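You operate a simulated robot arm through the tools that you are given. There is no shell and no other tool. Be economical: measure what you need, move in short steps, check, and stop when the job is done.

The job below is to be done with a simulated robot arm. You get a single attempt, and the scene is never put back.

JOB
Peel the liner off the clamped black panel, then free the panel.
Fine: peel while the vice holds it; liner into the grey tray, panel on the bench between the vice and that tray.
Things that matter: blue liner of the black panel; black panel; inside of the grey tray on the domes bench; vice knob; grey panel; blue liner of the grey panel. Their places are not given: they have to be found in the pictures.

Only the result counts: the job must be done as asked and must still hold three seconds after the hand-in. Knocking over, shifting, dropping, spilling or breaking anything else fails it.

ROBOT AND FRAMES
A 7-joint arm with a two-finger parallel gripper, fixed in place. Base frame: the origin is at the foot of the arm, x ahead of it, y to its left, z up; the work surface is at about z = 800. Lengths are in mm, angles in rad, forces in N, time in s.
With the tool pointing down near the work surface it reaches from about 240 to 680 mm from the base axis. Its first joint turns from -1.152 to 1.152 rad. Payload 2.4 kg.
Tool frame: the origin (TCP) lies between the finger pads and is the grasp point; the fingertips stand 30 mm ahead of it; z points along the fingers, y is the line along which they close. Largest opening 94 mm; finger width 28, thickness 10; the body of the gripper, 50 by 96 mm, starts 55 mm behind the TCP.
Orientation is told as [roll, pitch, yaw] about the base's x, y, z axes, in that order, counted from this pose: with the fingers straight down and closing along the base's y, the tool's x points along the base's -x, its y along +y and its z along -z.

CONTROLS
- The arm moves only by the tool move_arm. Its argument "targets" is a list that holds one entry, the list of rows, each a list of 7 numbers: the turn, a rotation vector about the tool's x, y, z in rad, then the shift along the tool's x, y, z in mm, then the opening, from 0 (shut) to 1 (fully open). In form: [[[wx, wy, wz, tx, ty, tz, fingers], ...]]. A call has 1 to 20 rows; each row is the pose to reach, as a shift and turn from the pose commanded when the call began, along the tool's axes at that moment. A row lasts 0.2 s, in which the tool goes at most 50 mm and 0.15 rad; a call with a longer step from one row to the next is refused whole, and so is a gripper value outside its range. A pose out of reach is approached as far as the arm can. The call stops where the force on the tool passes 40 N (or 10 N more than at its start, if that is more) or the arm is blocked; 0.2 s more then pass. Each finger travels about 153 mm/s and halts on what it meets, pressing with about 31 N; the grip force reading is that of the motor and also rises with nothing between the fingers. The clock runs only during rows and for 0.2 s after the last one: add rows that repeat a pose to give the fingers time. The reply holds the time, the measured pose of the TCP, the force on the tool along the base axes, the opening and the grip force, in the units named above and with some noise, and new pictures: "show" is both (left out), scene, wrist or none.
- Cameras (640 x 400 px; columns grow to the right, rows downward): "scene" is fixed at [42.8, 479.6, 1440.9]; the picture's right is [-0.69, -0.72, 0.00], its down [-0.43, 0.42, -0.80] and it looks along [0.58, -0.55, -0.60] (base axes); focal length 374 px, centre (320, 200). "wrist" rides on the gripper at [76, 14, -102] in the tool frame; the picture's right is [-0.18, 0.98, 0.00], its down [-0.75, -0.14, -0.64] and it looks along [-0.63, -0.12, 0.77] (tool axes); focal length 243 px, centre (320, 200).
- measure_at(camera, pixels): for up to 12 pixels [column, row] of the newest picture of that camera ("zoom" is the newest enlarged one), the place [x, y, z] in the base frame of the surface seen there, good to about 3 mm. It takes no simulated time.
- close_up(camera, box): a new picture of the part [left, top, right, bottom] of that camera's present view, enlarged. It takes no simulated time.
- finish_job(): hands the job in; it is judged then, once.

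Go step by step. Measure first, check grasps and placings, and put right what went wrong. The budget is 80 turns and 170 pictures, counting those below and the enlarged ones. Unless the task says otherwise, let go and move clear before handing in, and close with one line.

The tools are called after "Request:" as name(argument=value, ...) on one line, values as JSON. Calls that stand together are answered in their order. move_arm: Moves the arm, as the interface text tells. Its arguments: {"type":"object","properties":{"targets":{"type":"array"},"show":{"type":"string","enum":["both","scene","wrist","none"]}},"required":["targets"]} The other tools are called the same way: measure_at (camera, pixels) gives the place of the surface under pixels of a picture; close_up (camera, box) takes an enlarged picture of a part of a camera's view; finish_job () hands the job in.

At the start:

```text
time: 0.0
tcp_pos: [407.0, -3.0, 1147.6]
ee_rot: [-0.002, 0.001, 0.001]
contact_force: [1.0, -1.1, 0.6]
width: 94.1
grip_force: 0.1
```

scene: 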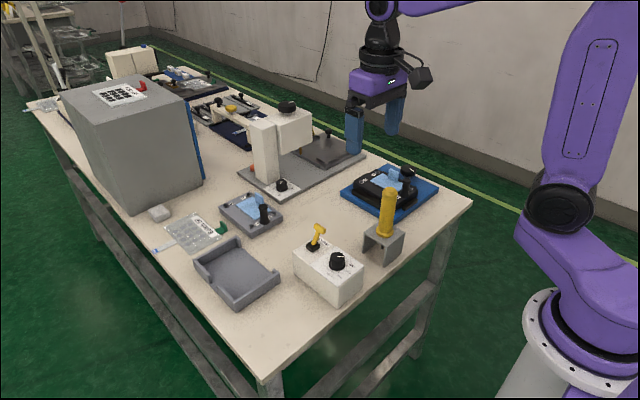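
wrist: 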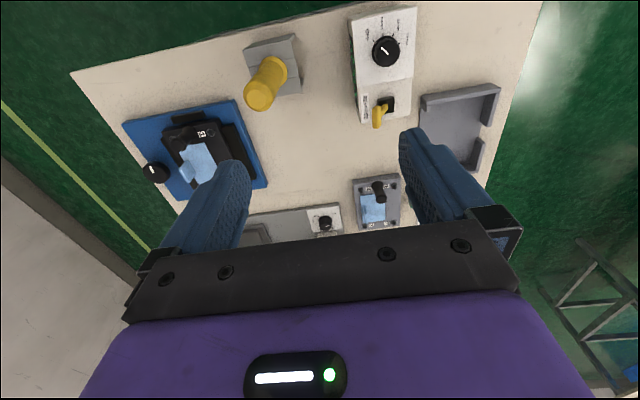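

The scene shows a blue vice with a black panel and blue liner (scene ~385,185), a grey panel with its own liner (~250,212), and a grey tray (~235,272). I'll enlarge these for detail.

Request:
close_up(camera="scene", box=[330, 150, 480, 244])

Request:
close_up(camera="wrist", box=[110, 80, 290, 210])

Request:
close_up(camera="scene", box=[150, 180, 370, 317])

Request:
measure_at(camera="scene", pixels=[[407, 171], [393, 172], [385, 183], [372, 187], [345, 192], [400, 218], [465, 200], [387, 195], [235, 278], [197, 262], [278, 278], [250, 212]])

```text
4.26 times, centred on (405, 197) of scene
```

zoom: 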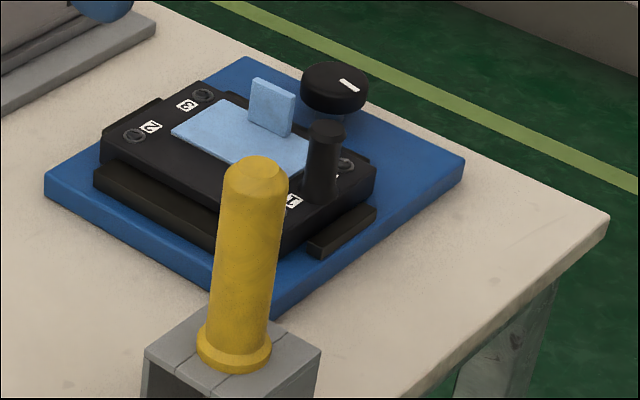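

```text
3.08 times, centred on (200, 145) of wrist
```

zoom: 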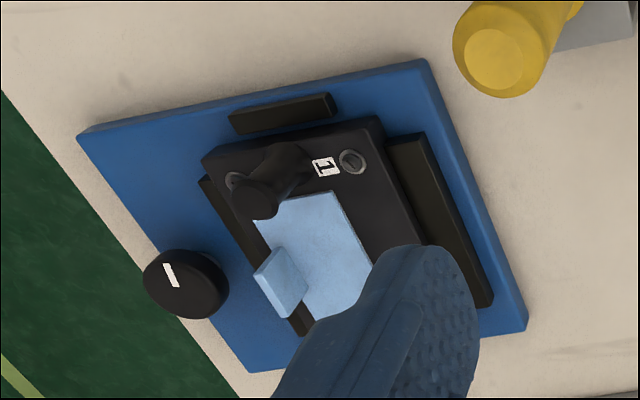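

```text
2.91 times, centred on (260, 248) of scene
```

zoom: 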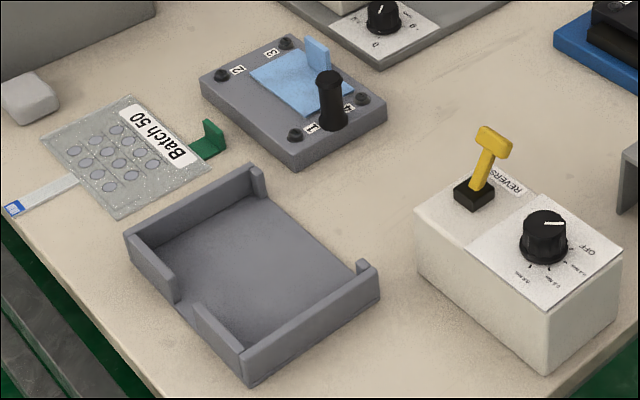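

```text
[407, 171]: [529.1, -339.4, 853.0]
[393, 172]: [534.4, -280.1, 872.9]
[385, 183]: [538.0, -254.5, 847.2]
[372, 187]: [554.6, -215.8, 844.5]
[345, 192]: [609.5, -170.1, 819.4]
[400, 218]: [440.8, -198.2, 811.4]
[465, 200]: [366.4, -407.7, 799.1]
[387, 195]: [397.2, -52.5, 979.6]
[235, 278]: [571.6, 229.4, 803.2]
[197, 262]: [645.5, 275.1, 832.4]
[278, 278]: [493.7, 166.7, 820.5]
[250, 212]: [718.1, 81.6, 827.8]
```

The vice is around (530, -270), with the knob near (529, -339) and the liner tab near (534, -280, 873). I'll move the wrist camera over for a clear view.

Request:
move_arm(targets=[[[0, 0, 0, 8, -40, 10, 1], [0, 0, 0, 16, -80, 25, 1], [0, 0, 0, 24, -120, 40, 1], [0, 0, 0, 32, -160, 55, 1], [0, 0, 0, 40, -200, 70, 1], [0, 0, 0, 46, -234, 85, 1], [0, 0, 0, 46, -234, 85, 1]]])

Request:
close_up(camera="wrist", box=[160, 60, 480, 260])

```text
time: 1.6
tcp_pos: [360.6, -239.8, 1062.3]
ee_rot: [0.001, -0.001, -0.001]
contact_force: [-0.6, -0.5, -0.3]
width: 93.9
grip_force: 0.0
```

scene: 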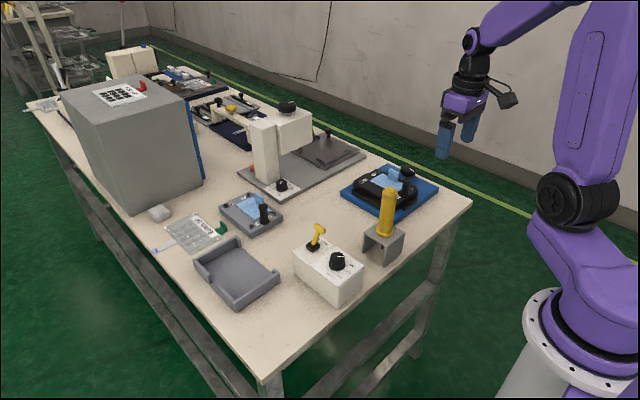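
wrist: 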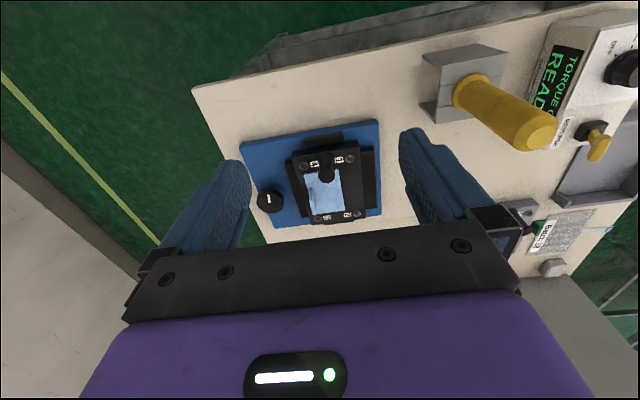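

```text
2.00 times, centred on (320, 160) of wrist
```

zoom: 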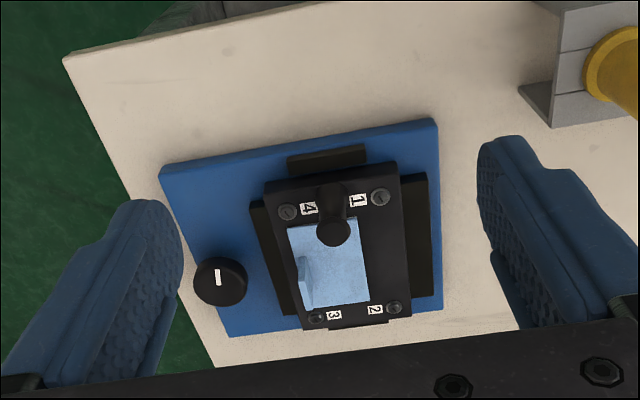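

Now the vice is seen clearly from above (wrist ~320,180). I'll measure its parts in the zoom.

Request:
measure_at(camera="zoom", pixels=[[219, 268], [218, 285], [218, 300], [303, 262], [308, 285], [345, 240], [345, 285], [334, 232], [328, 190], [292, 228], [365, 300], [310, 308]])

Request:
measure_at(camera="zoom", pixels=[[268, 182], [396, 165], [402, 318], [305, 325], [420, 240], [325, 157], [262, 250], [165, 172], [435, 122], [440, 305], [232, 332], [385, 260]])

Request:
close_up(camera="wrist", box=[240, 120, 400, 240])

```text
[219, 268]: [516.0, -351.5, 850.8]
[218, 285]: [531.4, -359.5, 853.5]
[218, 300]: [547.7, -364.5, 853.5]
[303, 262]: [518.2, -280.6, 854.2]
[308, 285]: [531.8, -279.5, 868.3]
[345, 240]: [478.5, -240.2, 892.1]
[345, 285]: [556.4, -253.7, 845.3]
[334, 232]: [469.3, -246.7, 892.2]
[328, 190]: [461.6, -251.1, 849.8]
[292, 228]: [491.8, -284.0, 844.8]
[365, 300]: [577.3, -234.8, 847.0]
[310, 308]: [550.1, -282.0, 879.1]
```

```text
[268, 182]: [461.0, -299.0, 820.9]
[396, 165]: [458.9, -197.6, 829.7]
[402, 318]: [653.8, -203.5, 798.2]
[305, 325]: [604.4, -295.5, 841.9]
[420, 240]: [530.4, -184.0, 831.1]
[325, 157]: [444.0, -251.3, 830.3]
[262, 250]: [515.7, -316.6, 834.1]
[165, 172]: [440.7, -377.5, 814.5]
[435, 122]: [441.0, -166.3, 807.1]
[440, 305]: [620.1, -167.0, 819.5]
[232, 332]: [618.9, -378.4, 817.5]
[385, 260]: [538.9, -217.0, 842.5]
```

```text
3.33 times, centred on (320, 180) of wrist
```

zoom: 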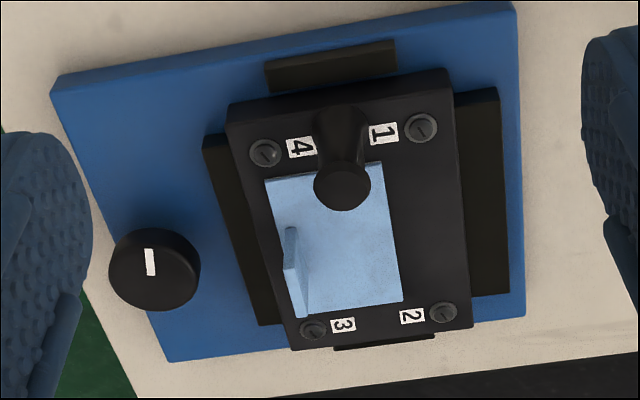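

The panel spans x 461–605, y -300…-200, top 843, and the tab stands near y -281 with its flat faces towards ±y. I'll measure the tab and knob more finely.

Request:
measure_at(camera="zoom", pixels=[[291, 232], [294, 250], [289, 270], [294, 300], [300, 312], [303, 300], [298, 290], [271, 183], [379, 167], [400, 298], [150, 250], [151, 272]])

Request:
measure_at(camera="zoom", pixels=[[115, 270], [193, 268], [150, 232], [155, 300], [345, 190], [325, 190], [365, 188], [345, 172], [345, 206], [232, 112], [450, 78], [468, 320]])

```text
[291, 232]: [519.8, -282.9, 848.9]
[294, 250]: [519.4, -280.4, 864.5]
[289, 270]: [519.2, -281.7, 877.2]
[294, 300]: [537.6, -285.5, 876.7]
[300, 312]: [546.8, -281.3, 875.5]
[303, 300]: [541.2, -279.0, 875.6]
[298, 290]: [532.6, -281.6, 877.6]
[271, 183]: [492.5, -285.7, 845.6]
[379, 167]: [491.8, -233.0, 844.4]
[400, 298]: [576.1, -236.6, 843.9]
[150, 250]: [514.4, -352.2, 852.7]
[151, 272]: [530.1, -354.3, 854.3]
```

```text
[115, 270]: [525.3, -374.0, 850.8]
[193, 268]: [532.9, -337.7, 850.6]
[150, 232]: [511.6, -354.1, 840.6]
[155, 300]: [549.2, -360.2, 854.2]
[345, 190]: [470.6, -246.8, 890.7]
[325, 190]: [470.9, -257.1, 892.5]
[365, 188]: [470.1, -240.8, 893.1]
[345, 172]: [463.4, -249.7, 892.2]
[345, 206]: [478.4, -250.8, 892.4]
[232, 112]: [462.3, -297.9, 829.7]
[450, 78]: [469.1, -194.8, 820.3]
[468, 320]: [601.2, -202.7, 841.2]
```

The tab is x 518–548, y ≈ -281, top 878; the knob is centred at (531, -356) with radius ~19. I'll go above the tab first.

Request:
move_arm(targets=[[[0, 0, 0, -43, -10, 25, 0.45], [0, 0, 0, -86, -20, 50, 0.45], [0, 0, 0, -129, -31, 80, 0.45], [0, 0, 0, -172, -41, 110, 0.45], [0, 0, 0, -172, -41, 120, 0.45], [0, 0, 0, -172, -41, 120, 0.45]]])

```text
refused: row 1 steps farther than a row can; nothing moved
```

Request:
move_arm(targets=[[[0, 0, 0, -35, -8, 22, 0.45], [0, 0, 0, -70, -16, 44, 0.45], [0, 0, 0, -105, -25, 66, 0.45], [0, 0, 0, -140, -33, 88, 0.45], [0, 0, 0, -172, -41, 112, 0.45], [0, 0, 0, -172, -41, 120, 0.45], [0, 0, 0, -172, -41, 120, 0.45]]])

```text
time: 3.2
tcp_pos: [533.8, -279.6, 941.4]
ee_rot: [0.001, 0.001, 0.001]
contact_force: [0.3, -1.0, -0.2]
width: 42.0
grip_force: 0.0
```

scene: 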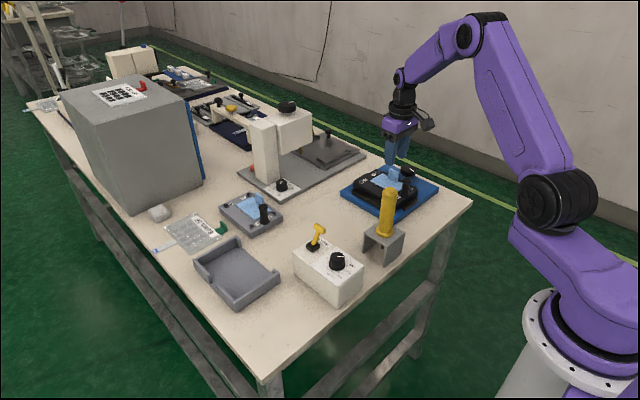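
wrist: 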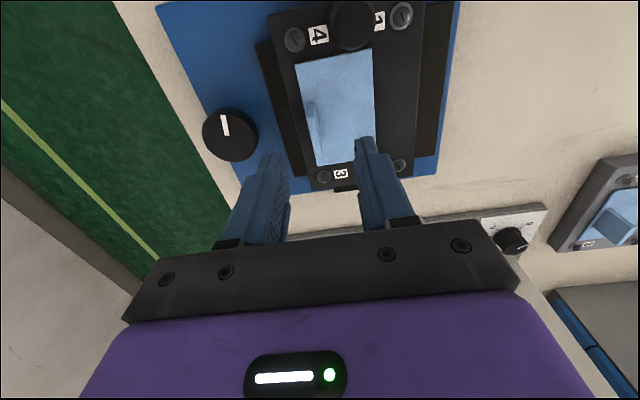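

The fingers straddle the tab's y position. I'll descend to TCP z ≈ 883 and close.

Request:
move_arm(targets=[[[0, 0, 0, 0, -1, 20, 0.45], [0, 0, 0, 0, -1, 40, 0.45], [0, 0, 0, 0, -1, 52, 0.45], [0, 0, 0, 0, -1, 58, 0.45], [0, 0, 0, 0, -1, 58, 0.2], [0, 0, 0, 0, -1, 58, 0], [0, 0, 0, 0, -1, 58, 0], [0, 0, 0, 0, -1, 58, 0]]])

Request:
close_up(camera="scene", box=[330, 130, 480, 224])

```text
time: 5.0
tcp_pos: [532.6, -279.0, 884.1]
ee_rot: [-0.001, -0.001, -0.001]
contact_force: [0.1, 0.0, -0.6]
width: 4.7
grip_force: 31.2
```

scene: 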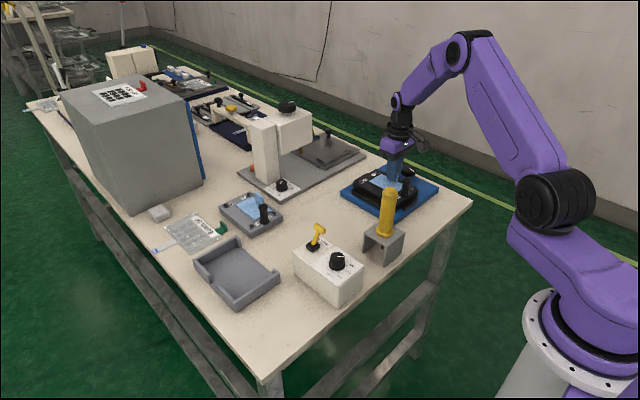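
wrist: 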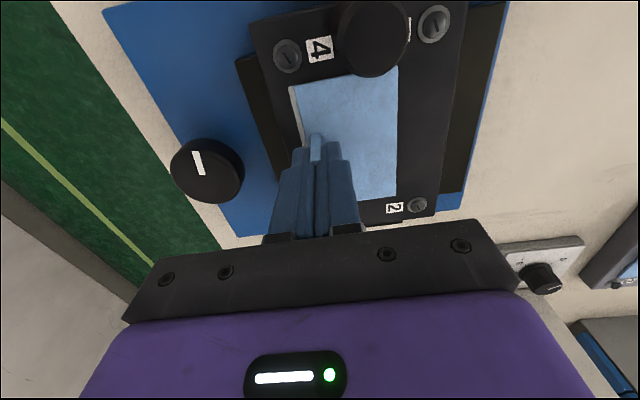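

```text
4.26 times, centred on (405, 177) of scene
```

zoom: 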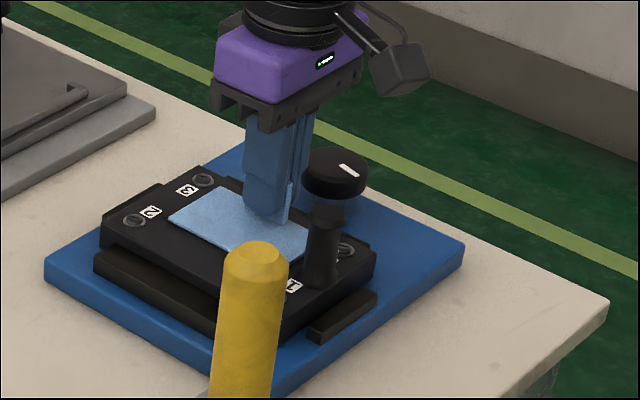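

The tab is held (width 4.7 mm, 31 N). I'll pull up gently in small steps with slight +y.

Request:
move_arm(targets=[[[0, 0, 0, 0, 0, -2, 0], [0, 0, 0, 0, 0, -4, 0], [0, 0, 0, 0, 1, -6, 0], [0, 0, 0, 0, 2, -8, 0], [0, 0, 0, 0, 3, -11, 0], [0, 0, 0, 0, 4, -14, 0]]])

Request:
close_up(camera="scene", box=[330, 130, 480, 224])

```text
time: 6.4
tcp_pos: [533.0, -275.6, 897.8]
ee_rot: [0.0, 0.0, 0.001]
contact_force: [0.7, -0.4, -0.9]
width: 4.3
grip_force: 31.3
```

scene: 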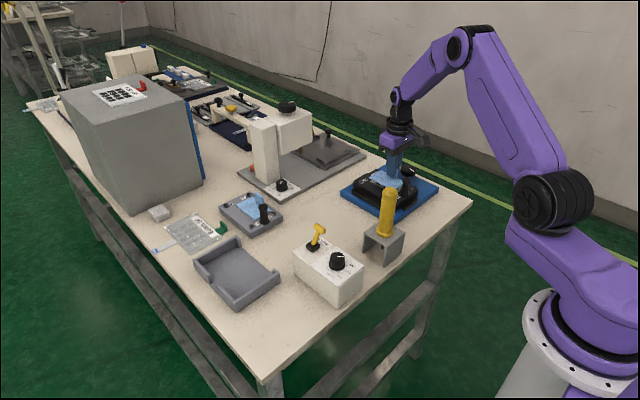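
wrist: 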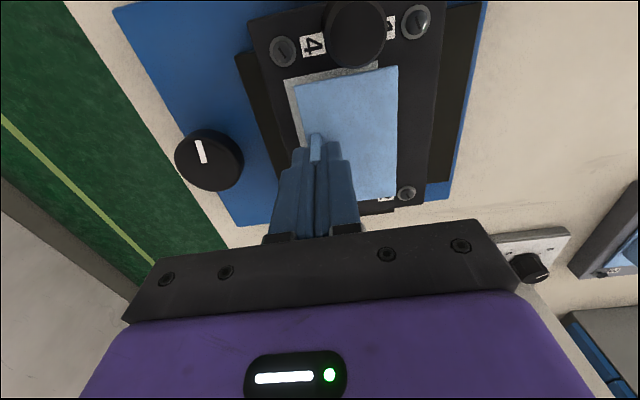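

```text
4.26 times, centred on (405, 177) of scene
```

zoom: 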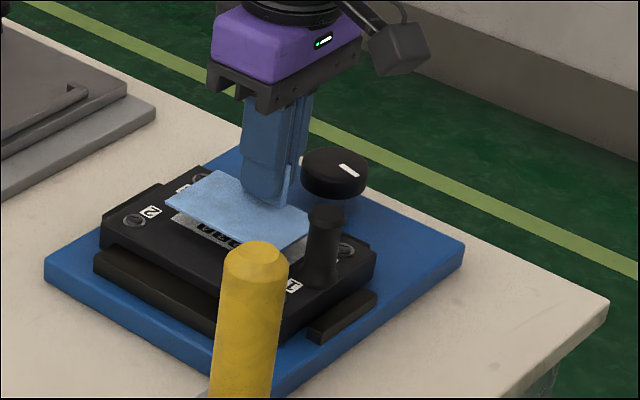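

The liner came off cleanly, exposing the numbered area beneath. I'll lift it and measure the tray.

Request:
move_arm(targets=[[[0, 0, 0, 0, 0, -30, 0], [0, 0, 0, 0, 0, -60, 0], [0, 0, 0, 0, 0, -100, 0], [0, 0, 0, 0, 0, -140, 0], [0, 0, 0, 0, 0, -170, 0], [0, 0, 0, 0, 0, -170, 0]]])

Request:
measure_at(camera="scene", pixels=[[207, 266], [238, 249], [271, 274], [234, 295], [236, 239], [196, 260], [234, 309], [278, 278], [316, 228], [335, 252], [300, 275], [388, 250]])

Request:
measure_at(camera="scene", pixels=[[321, 248], [362, 270], [405, 228], [362, 225], [300, 215], [350, 215], [320, 200], [283, 205], [270, 230], [280, 240], [264, 213], [295, 195]])

```text
time: 7.8
tcp_pos: [533.4, -275.0, 1069.3]
ee_rot: [0.002, -0.001, -0.002]
contact_force: [-0.3, -0.4, -0.5]
width: 4.6
grip_force: 31.6
```

scene: 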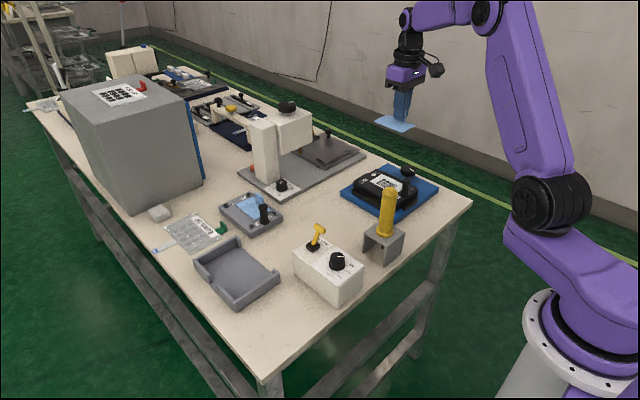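
wrist: 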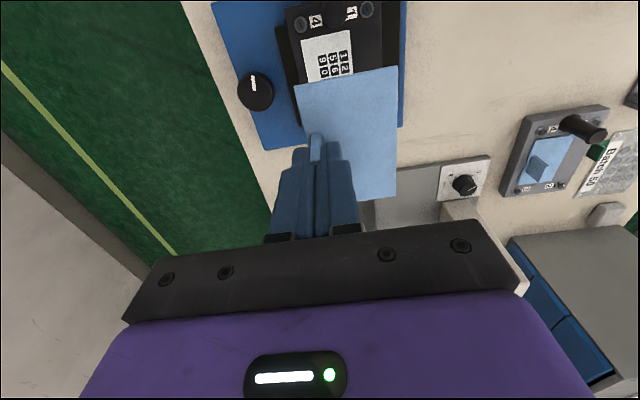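

```text
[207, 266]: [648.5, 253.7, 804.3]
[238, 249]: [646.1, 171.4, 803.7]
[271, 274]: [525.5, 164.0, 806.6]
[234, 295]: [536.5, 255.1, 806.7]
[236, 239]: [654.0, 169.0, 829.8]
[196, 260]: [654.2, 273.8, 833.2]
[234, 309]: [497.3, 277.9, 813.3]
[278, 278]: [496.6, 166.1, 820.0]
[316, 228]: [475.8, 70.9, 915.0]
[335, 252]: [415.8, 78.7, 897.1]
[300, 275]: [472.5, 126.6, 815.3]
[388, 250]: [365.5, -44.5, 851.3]
```

```text
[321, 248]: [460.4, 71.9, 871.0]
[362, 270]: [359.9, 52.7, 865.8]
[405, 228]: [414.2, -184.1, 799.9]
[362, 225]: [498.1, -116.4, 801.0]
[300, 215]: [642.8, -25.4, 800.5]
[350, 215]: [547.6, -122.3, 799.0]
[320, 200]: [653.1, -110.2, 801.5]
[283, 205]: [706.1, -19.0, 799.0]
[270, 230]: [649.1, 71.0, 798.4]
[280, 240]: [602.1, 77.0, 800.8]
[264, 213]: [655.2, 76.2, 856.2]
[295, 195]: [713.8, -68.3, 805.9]
```

The tray interior is about x 508–648, y 170–265, floor 804. I'll carry the liner across at height to above (572, 198).

Request:
move_arm(targets=[[[0, 0, 0, 0, 40, 0, 0], [0, 0, 0, 0, 80, 0, 0], [0, 0, 0, 0, 120, 0, 0], [0, 0, 0, 0, 160, 0, 0], [0, 0, 0, 0, 200, 0, 0], [0, 0, 0, 0, 240, 0, 0], [0, 0, 0, 0, 280, 0, 0], [0, 0, 0, 0, 320, 0, 0], [0, 0, 0, -10, 360, 0, 0], [0, 0, 0, -20, 400, 0, 0], [0, 0, 0, -30, 440, 20, 0], [0, 0, 0, -39, 473, 50, 0], [0, 0, 0, -39, 473, 90, 0], [0, 0, 0, -39, 473, 130, 0], [0, 0, 0, -39, 473, 130, 0]]])

Request:
close_up(camera="scene", box=[150, 180, 370, 317])

```text
time: 11.0
tcp_pos: [573.2, 197.0, 937.4]
ee_rot: [0.0, 0.0, 0.001]
contact_force: [-1.2, 0.3, 0.5]
width: 4.4
grip_force: 31.0
```

scene: 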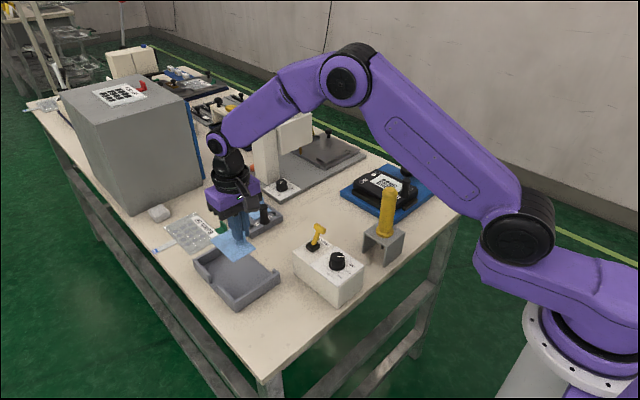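
wrist: 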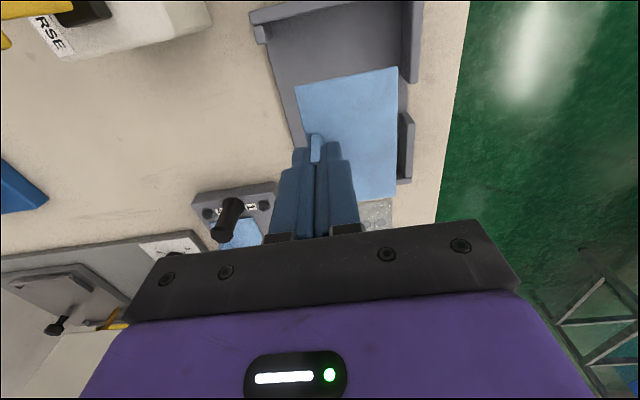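

```text
2.91 times, centred on (260, 248) of scene
```

zoom: 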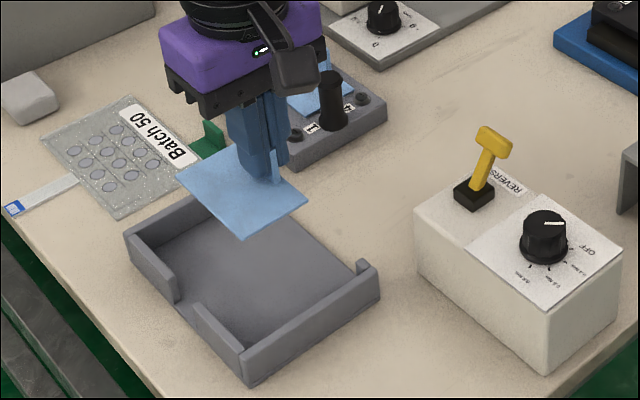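

The liner is above the tray and clear of its walls. I'll lower to TCP ≈ 847 and release.

Request:
move_arm(targets=[[[0, 0, 0, 0, 2, 30, 0], [0, 0, 0, 0, 2, 60, 0], [0, 0, 0, 0, 2, 80, 0], [0, 0, 0, 0, 2, 86, 0], [0, 0, 0, 0, 2, 90, 0], [0, 0, 0, 0, 2, 90, 0]]])

Request:
close_up(camera="scene", box=[180, 210, 300, 310])

```text
time: 12.4
tcp_pos: [572.9, 199.7, 848.8]
ee_rot: [0.002, 0.0, 0.0]
contact_force: [-0.1, 1.1, 0.3]
width: 4.4
grip_force: 31.0
```

scene: 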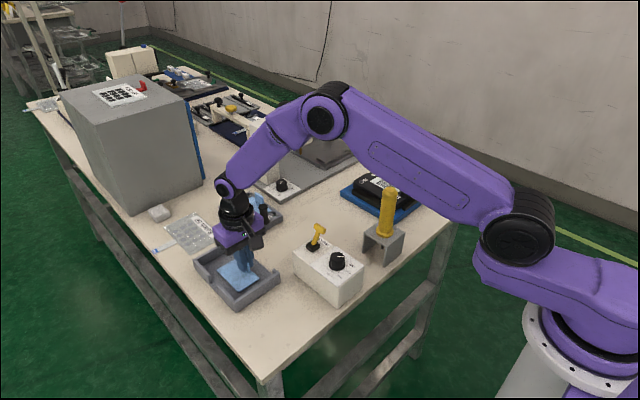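
wrist: 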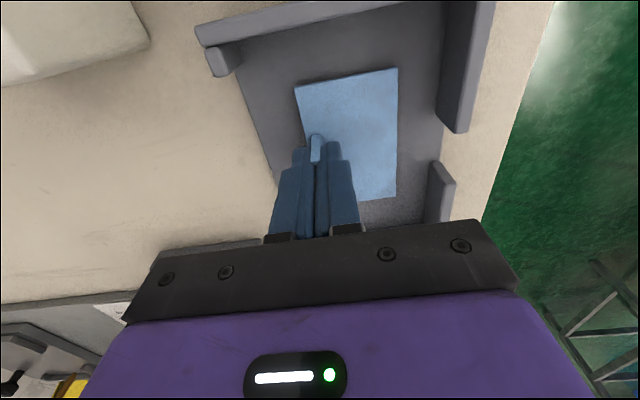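

```text
4.00 times, centred on (240, 260) of scene
```

zoom: 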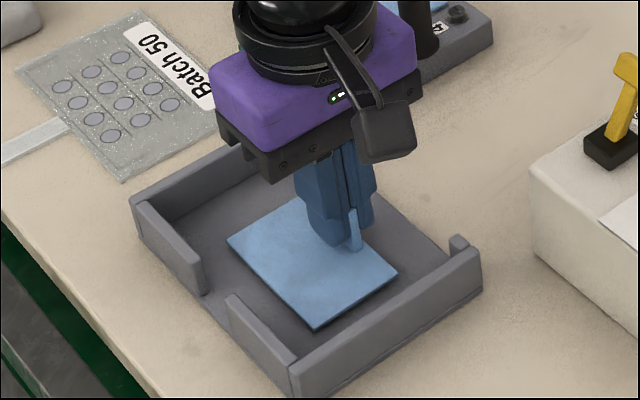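

The liner is just over the tray floor. I'll lower a touch, release, and rise.

Request:
move_arm(targets=[[[0, 0, 0, 0, 4, 2, 0], [0, 0, 0, 0, 4, 4, 0], [0, 0, 0, 0, 4, 4, 0.15], [0, 0, 0, 0, 4, 4, 0.35], [0, 0, 0, 0, 4, 4, 0.35], [0, 0, 0, 0, 4, -10, 0.35], [0, 0, 0, 0, 4, -40, 0.35], [0, 0, 0, 0, 4, -80, 0.35], [0, 0, 0, 0, 4, -120, 0.35], [0, 0, 0, 0, 4, -160, 0.35], [0, 0, 0, 0, 4, -200, 0.35]]])

Request:
close_up(camera="scene", box=[180, 210, 300, 310])

```text
time: 14.8
tcp_pos: [571.9, 202.0, 1049.1]
ee_rot: [0.002, 0.002, 0.001]
contact_force: [0.0, 0.6, 0.8]
width: 33.2
grip_force: 0.0
```

scene: 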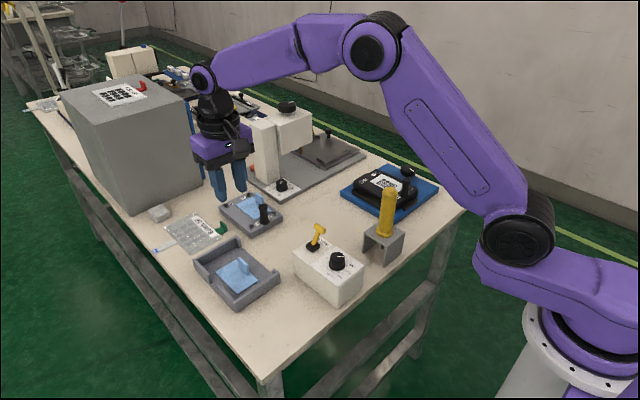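
wrist: 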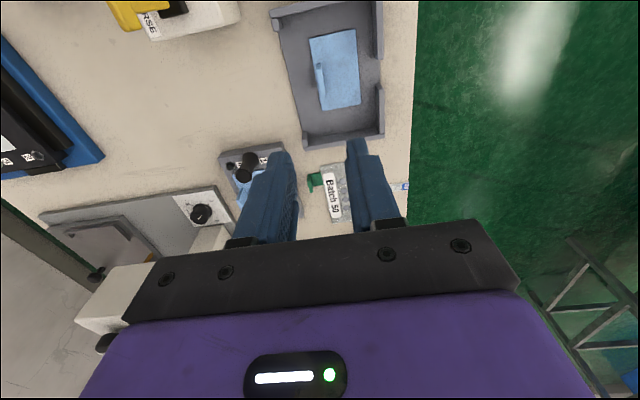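

```text
4.00 times, centred on (240, 260) of scene
```

zoom: 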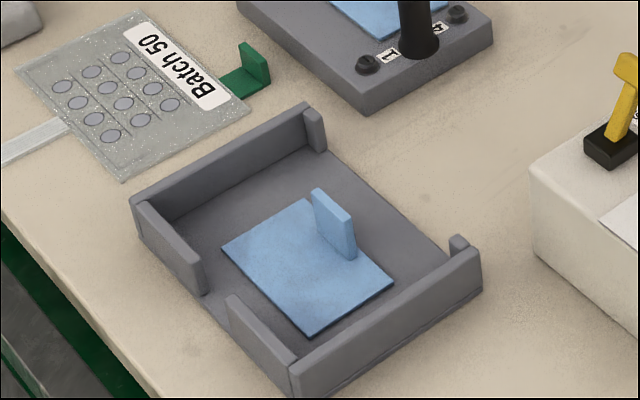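

The liner rests inside the tray. Next, go to above the knob at (531, -356), with the fingers opened for it.

Request:
move_arm(targets=[[[0, 0, 0, 10, -40, 0, 0.35], [0, 0, 0, 20, -80, 0, 0.35], [0, 0, 0, 30, -120, 0, 0.35], [0, 0, 0, 41, -160, 0, 0.35], [0, 0, 0, 41, -205, 0, 0.35], [0, 0, 0, 41, -250, 0, 0.35], [0, 0, 0, 41, -295, 0, 0.35], [0, 0, 0, 41, -340, 0, 0.35], [0, 0, 0, 41, -385, 0, 0.35], [0, 0, 0, 41, -430, 0, 0.35], [0, 0, 0, 41, -475, 0, 0.5], [0, 0, 0, 41, -520, 20, 0.6], [0, 0, 0, 41, -558, 45, 0.65], [0, 0, 0, 41, -558, 90, 0.65], [0, 0, 0, 41, -558, 129, 0.65], [0, 0, 0, 41, -558, 129, 0.65]]])

Request:
close_up(camera="scene", box=[330, 130, 480, 224])

Request:
close_up(camera="wrist", box=[220, 40, 540, 240])

```text
time: 18.2
tcp_pos: [531.5, -356.1, 919.5]
ee_rot: [-0.001, -0.001, 0.0]
contact_force: [0.7, -0.3, 0.3]
width: 61.3
grip_force: 0.2
```

scene: 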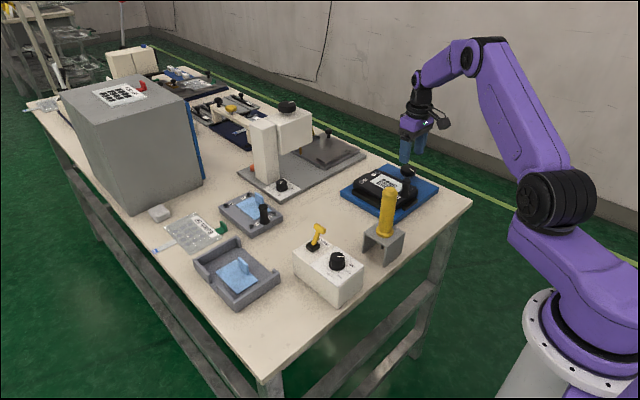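
wrist: 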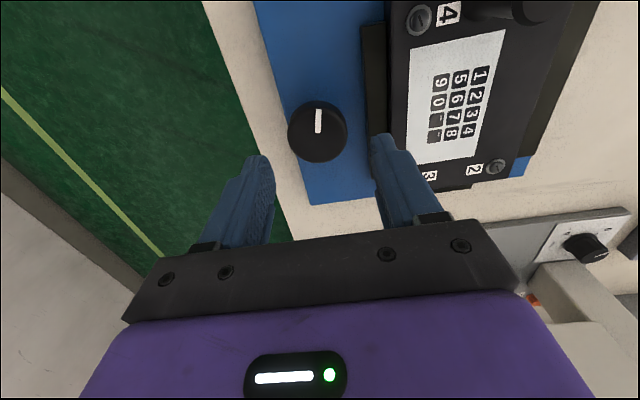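

```text
4.26 times, centred on (405, 177) of scene
```

zoom: 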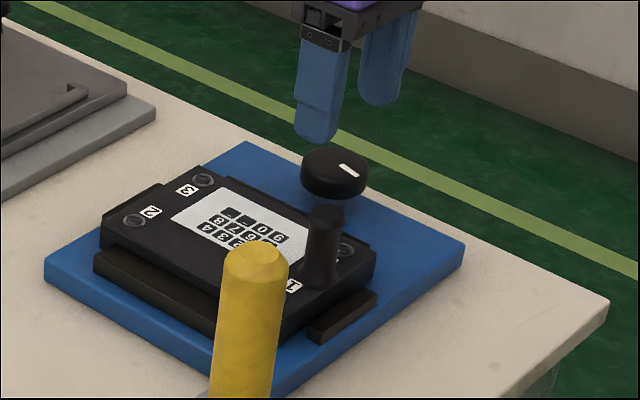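

```text
2.00 times, centred on (380, 140) of wrist
```

zoom: 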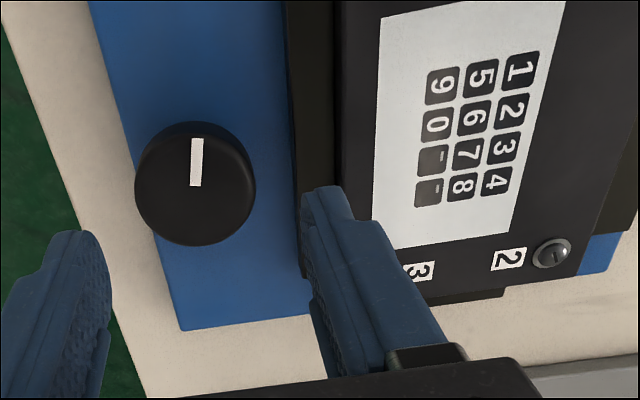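

Fresh knob measurement from this closer view before descending.

Request:
measure_at(camera="zoom", pixels=[[140, 180], [250, 178], [194, 126], [194, 222], [195, 175], [194, 240], [297, 150], [320, 120], [345, 100], [120, 130], [265, 280]])

```text
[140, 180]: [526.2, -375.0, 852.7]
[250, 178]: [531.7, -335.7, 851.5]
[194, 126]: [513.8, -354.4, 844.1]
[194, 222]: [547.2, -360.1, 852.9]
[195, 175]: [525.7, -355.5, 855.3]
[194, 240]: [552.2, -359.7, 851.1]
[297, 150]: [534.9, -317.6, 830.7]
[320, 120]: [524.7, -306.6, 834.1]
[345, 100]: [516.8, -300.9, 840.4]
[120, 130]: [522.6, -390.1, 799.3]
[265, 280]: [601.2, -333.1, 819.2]
```

The knob centre is confirmed at about (532, -356). I'll lower so the tips reach z ≈ 841 (above the jaw at 834), and close.

Request:
move_arm(targets=[[[0, 0, 0, 0, 0, 20, 0.65], [0, 0, 0, 0, 0, 40, 0.65], [0, 0, 0, 0, 0, 48, 0.65], [0, 0, 0, 0, 0, 48, 0.45], [0, 0, 0, 0, 0, 48, 0.3], [0, 0, 0, 0, 0, 48, 0.3], [0, 0, 0, 0, 0, 48, 0.3]]])

Request:
close_up(camera="scene", box=[330, 130, 480, 224])

```text
time: 19.8
tcp_pos: [531.1, -357.7, 869.9]
ee_rot: [-0.004, -0.002, -0.003]
contact_force: [2.6, -15.2, -5.9]
width: 45.3
grip_force: 44.6
```

scene: 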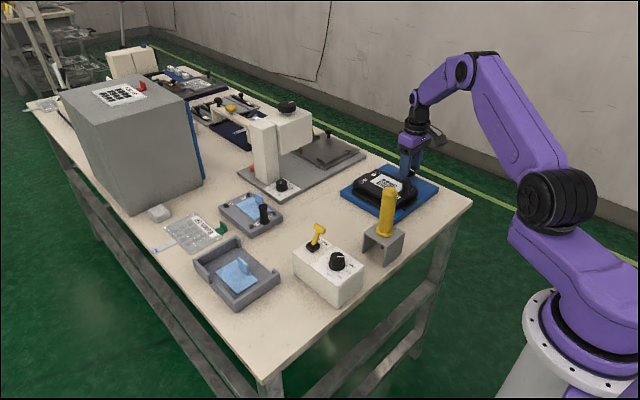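
wrist: 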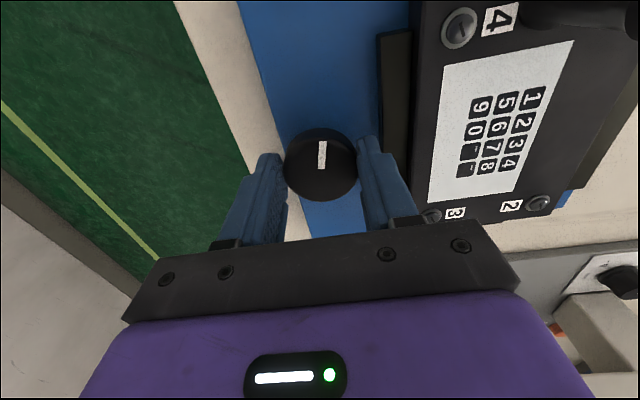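

```text
4.26 times, centred on (405, 177) of scene
```

zoom: 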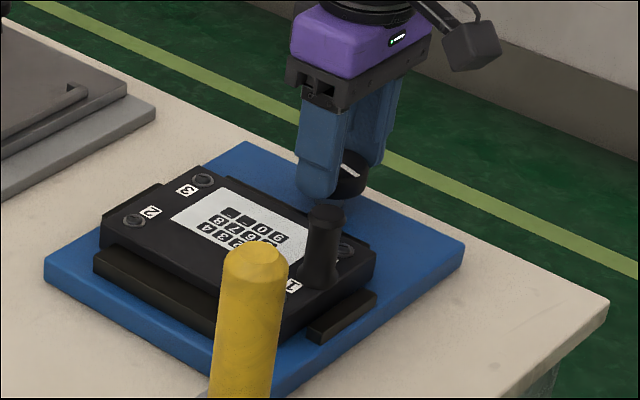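

The knob is gripped (45 mm), with a slight lateral push so its centre is ~1.5 mm further -y. I'll recentre and turn counter-clockwise (seen from above) by 0.5 rad as a trial.

Request:
move_arm(targets=[[[0, 0, 0, 0, -1.5, 0, 0.2], [0, 0, -0.1, 0, -1.5, 0, 0.2], [0, 0, -0.2, 0, -1.5, 0, 0.2], [0, 0, -0.3, 0, -1.5, 0, 0.2], [0, 0, -0.4, 0, -1.5, 0, 0.2], [0, 0, -0.5, 0, -1.5, 0, 0.2]]])

Request:
close_up(camera="wrist", box=[220, 40, 540, 240])

```text
time: 21.2
tcp_pos: [531.4, -359.5, 871.2]
ee_rot: [-0.005, -0.002, 0.499]
contact_force: [7.8, -27.2, -4.4]
width: 45.1
grip_force: 45.0
```

scene: 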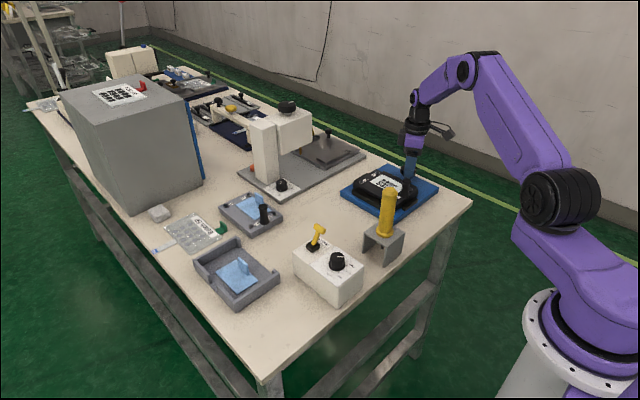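
wrist: 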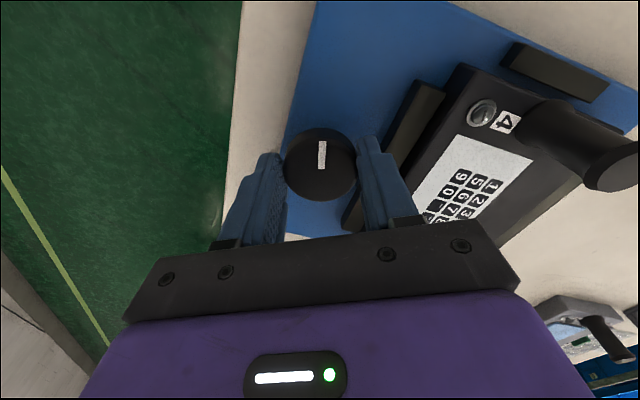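

```text
2.00 times, centred on (380, 140) of wrist
```

zoom: 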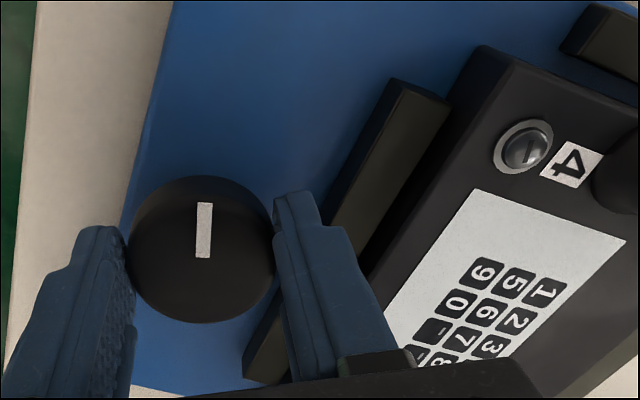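

The knob turned with the gripper (mark still aligned with the fingers). I'll measure whether the jaw has moved.

Request:
measure_at(camera="zoom", pixels=[[410, 110], [375, 180], [340, 235], [390, 85], [445, 95], [400, 200], [470, 60], [200, 185], [200, 310], [135, 250], [268, 250], [204, 230]])

Request:
close_up(camera="scene", box=[330, 130, 480, 224])

```text
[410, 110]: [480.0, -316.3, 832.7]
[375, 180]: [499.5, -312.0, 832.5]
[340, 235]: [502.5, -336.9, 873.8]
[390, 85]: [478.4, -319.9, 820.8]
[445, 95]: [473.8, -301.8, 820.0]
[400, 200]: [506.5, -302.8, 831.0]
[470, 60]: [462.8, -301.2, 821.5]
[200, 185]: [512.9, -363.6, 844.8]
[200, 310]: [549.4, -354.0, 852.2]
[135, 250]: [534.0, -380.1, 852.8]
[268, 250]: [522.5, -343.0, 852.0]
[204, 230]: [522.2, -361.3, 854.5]
```

```text
4.26 times, centred on (405, 177) of scene
```

zoom: 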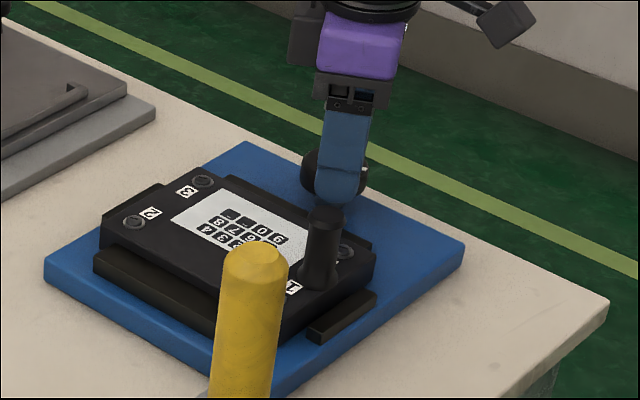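

The jaw hasn't visibly moved yet. I'll recentre 2 mm toward -y and continue counter-clockwise.

Request:
move_arm(targets=[[[0, 0, 0, 0.9, -1.7, 0, 0.2], [0, 0, -0.1, 0.9, -1.7, 0, 0.2], [0, 0, -0.2, 0.9, -1.7, 0, 0.2], [0, 0, -0.3, 0.9, -1.7, 0, 0.2], [0, 0, -0.4, 0.9, -1.7, 0, 0.2], [0, 0, -0.5, 0.9, -1.7, 0, 0.2]]])

Request:
close_up(camera="wrist", box=[220, 40, 540, 240])

```text
time: 22.6
tcp_pos: [533.1, -360.3, 871.5]
ee_rot: [-0.009, 0.0, 1.002]
contact_force: [10.7, -25.9, -5.0]
width: 44.9
grip_force: 45.1
```

scene: 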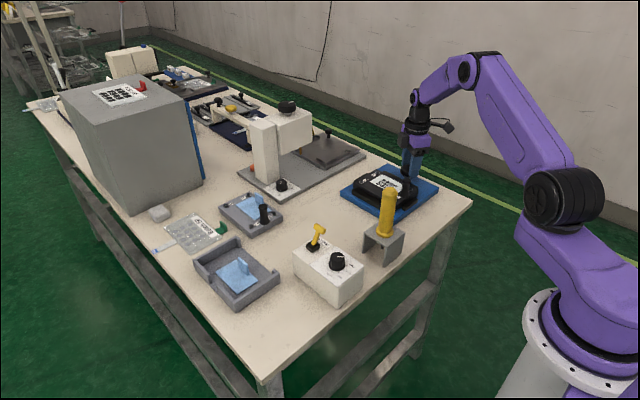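
wrist: 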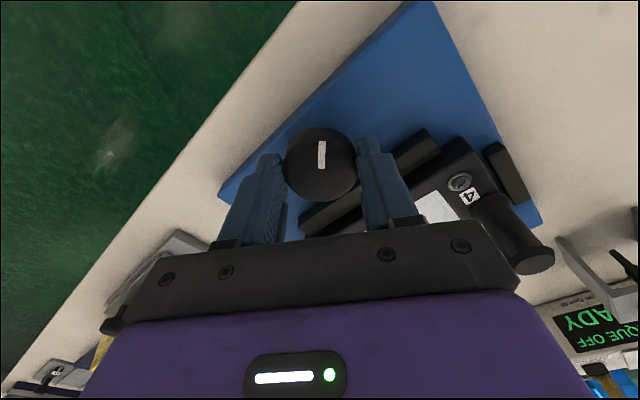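

```text
2.00 times, centred on (380, 140) of wrist
```

zoom: 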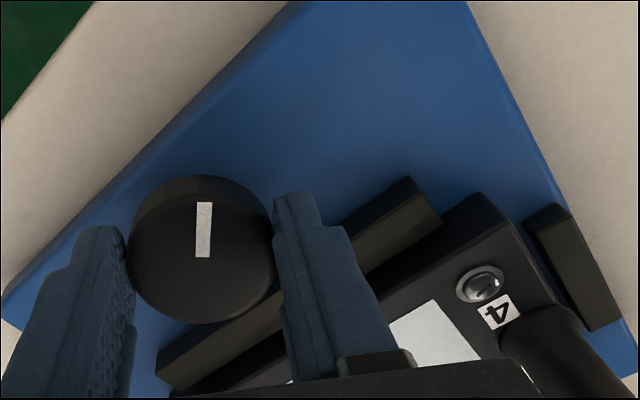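

The knob is still following. I'll check jaw position in this view.

Request:
measure_at(camera="zoom", pixels=[[400, 200], [410, 180], [440, 215], [370, 225], [230, 345], [455, 220], [480, 205], [570, 230], [560, 210]])

Request:
close_up(camera="wrist", box=[370, 110, 530, 210])

```text
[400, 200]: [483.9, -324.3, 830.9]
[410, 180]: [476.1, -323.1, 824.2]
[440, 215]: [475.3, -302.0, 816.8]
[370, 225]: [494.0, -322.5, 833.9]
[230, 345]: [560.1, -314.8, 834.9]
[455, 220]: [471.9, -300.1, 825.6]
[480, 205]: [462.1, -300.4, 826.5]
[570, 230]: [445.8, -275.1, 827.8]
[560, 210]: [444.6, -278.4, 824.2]
```

```text
4.00 times, centred on (450, 160) of wrist
```

zoom: 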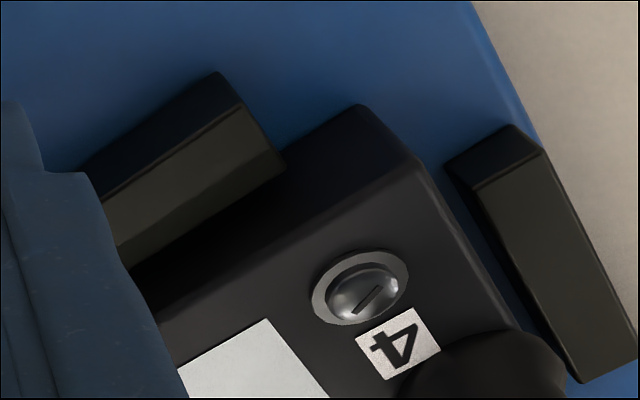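

The jaw has moved outward a few mm (outer edge -318 → -324), so counter-clockwise opens it. Continue to about 90°.

Request:
move_arm(targets=[[[0, 0, 0, 0.7, -1.6, 0, 0.2], [0, 0, -0.1, 0.7, -1.6, 0, 0.2], [0, 0, -0.2, 0.7, -1.6, 0, 0.2], [0, 0, -0.3, 0.7, -1.6, 0, 0.2], [0, 0, -0.4, 0.7, -1.6, 0, 0.2], [0, 0, -0.5, 0.7, -1.6, 0, 0.2], [0, 0, -0.57, 0.7, -1.6, 0, 0.2]]])

Request:
close_up(camera="wrist", box=[220, 40, 540, 240])

Request:
close_up(camera="scene", box=[330, 130, 480, 224])

```text
time: 24.2
tcp_pos: [535.0, -360.4, 871.2]
ee_rot: [-0.006, 0.006, 1.573]
contact_force: [14.7, -21.1, 1.4]
width: 44.4
grip_force: 44.9
```

scene: 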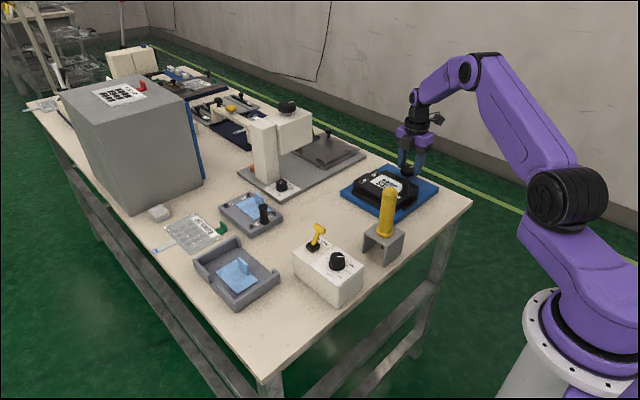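
wrist: 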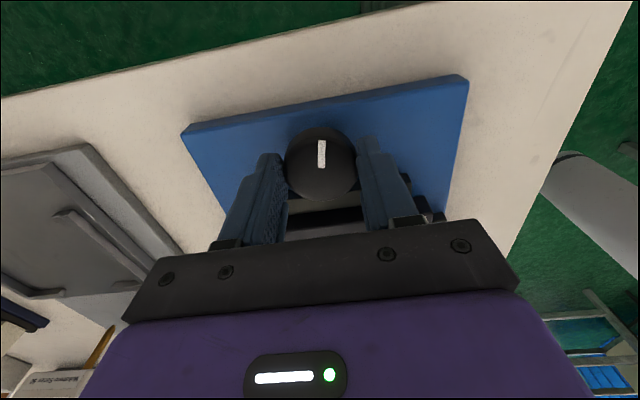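

```text
2.00 times, centred on (380, 140) of wrist
```

zoom: 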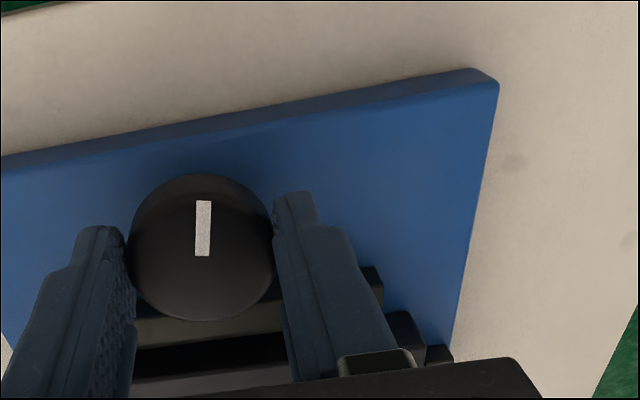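

```text
4.26 times, centred on (405, 177) of scene
```

zoom: 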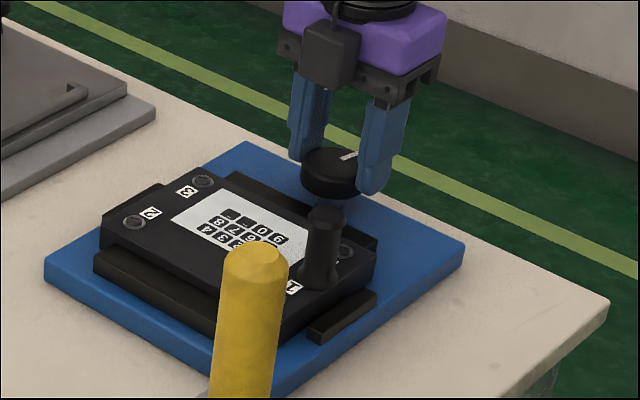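

The knob is turned 90° and a clear gap shows between jaw and panel. I'll let go, rise, and look.

Request:
move_arm(targets=[[[0, 0, 0, 0, 0, 0, 0.55], [0, 0, 0, 0, 0, 0, 0.65], [0, 0, 0, 0, 0, -20, 0.65], [0, 0, 0, 0, 0, -60, 0.65], [0, 0, 0, 0, 0, -100, 0.65], [0, 0, 0.15, 0, 0, -140, 0.65], [0, 0, 0.3, 0, 0, -160, 0.65], [0, 0, 0.45, 0, 0, -160, 0.65], [0, 0, 0.6, 0, 0, -160, 0.65], [0, 0, 0.75, 0, 0, -160, 0.65], [0, 0, 0.9, 0, 0, -160, 0.65], [0, 0, 1.05, 0, 0, -160, 0.65], [0, 0, 1.2, 0, 0, -160, 0.65], [0, 0, 1.35, 0, 0, -160, 0.65], [0, 0, 1.5, 0, 0, -160, 0.65], [0, 0, 1.57, 0, 0, -160, 0.65]]])

Request:
close_up(camera="scene", box=[330, 140, 480, 234])

```text
time: 27.6
tcp_pos: [531.7, -360.4, 1030.6]
ee_rot: [0.0, -0.001, -0.003]
contact_force: [0.6, 0.8, 0.5]
width: 61.2
grip_force: 0.0
```

scene: 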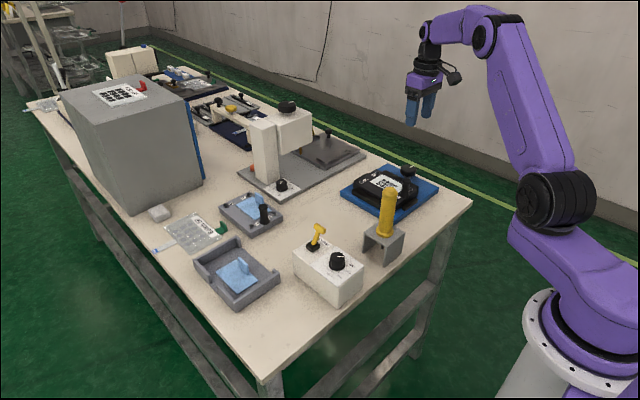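
wrist: 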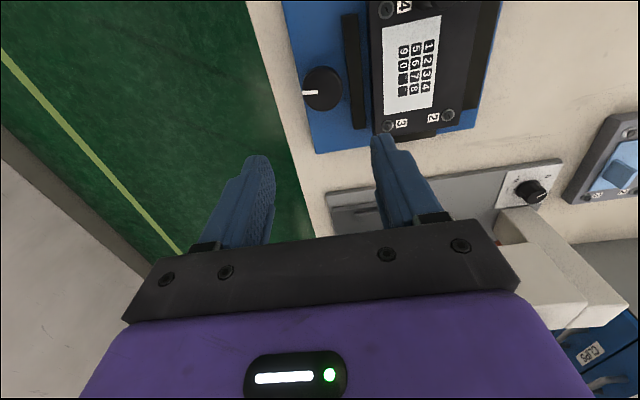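

```text
4.26 times, centred on (405, 187) of scene
```

zoom: 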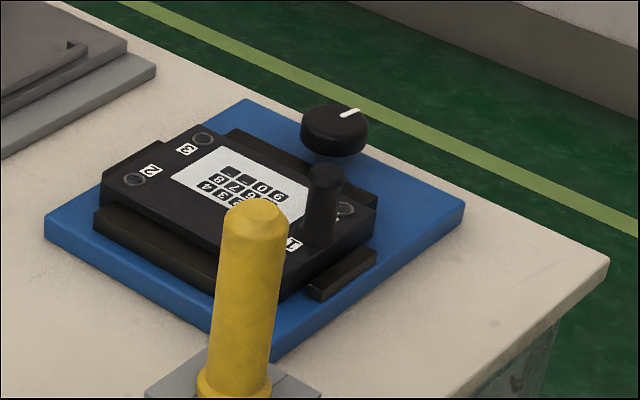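

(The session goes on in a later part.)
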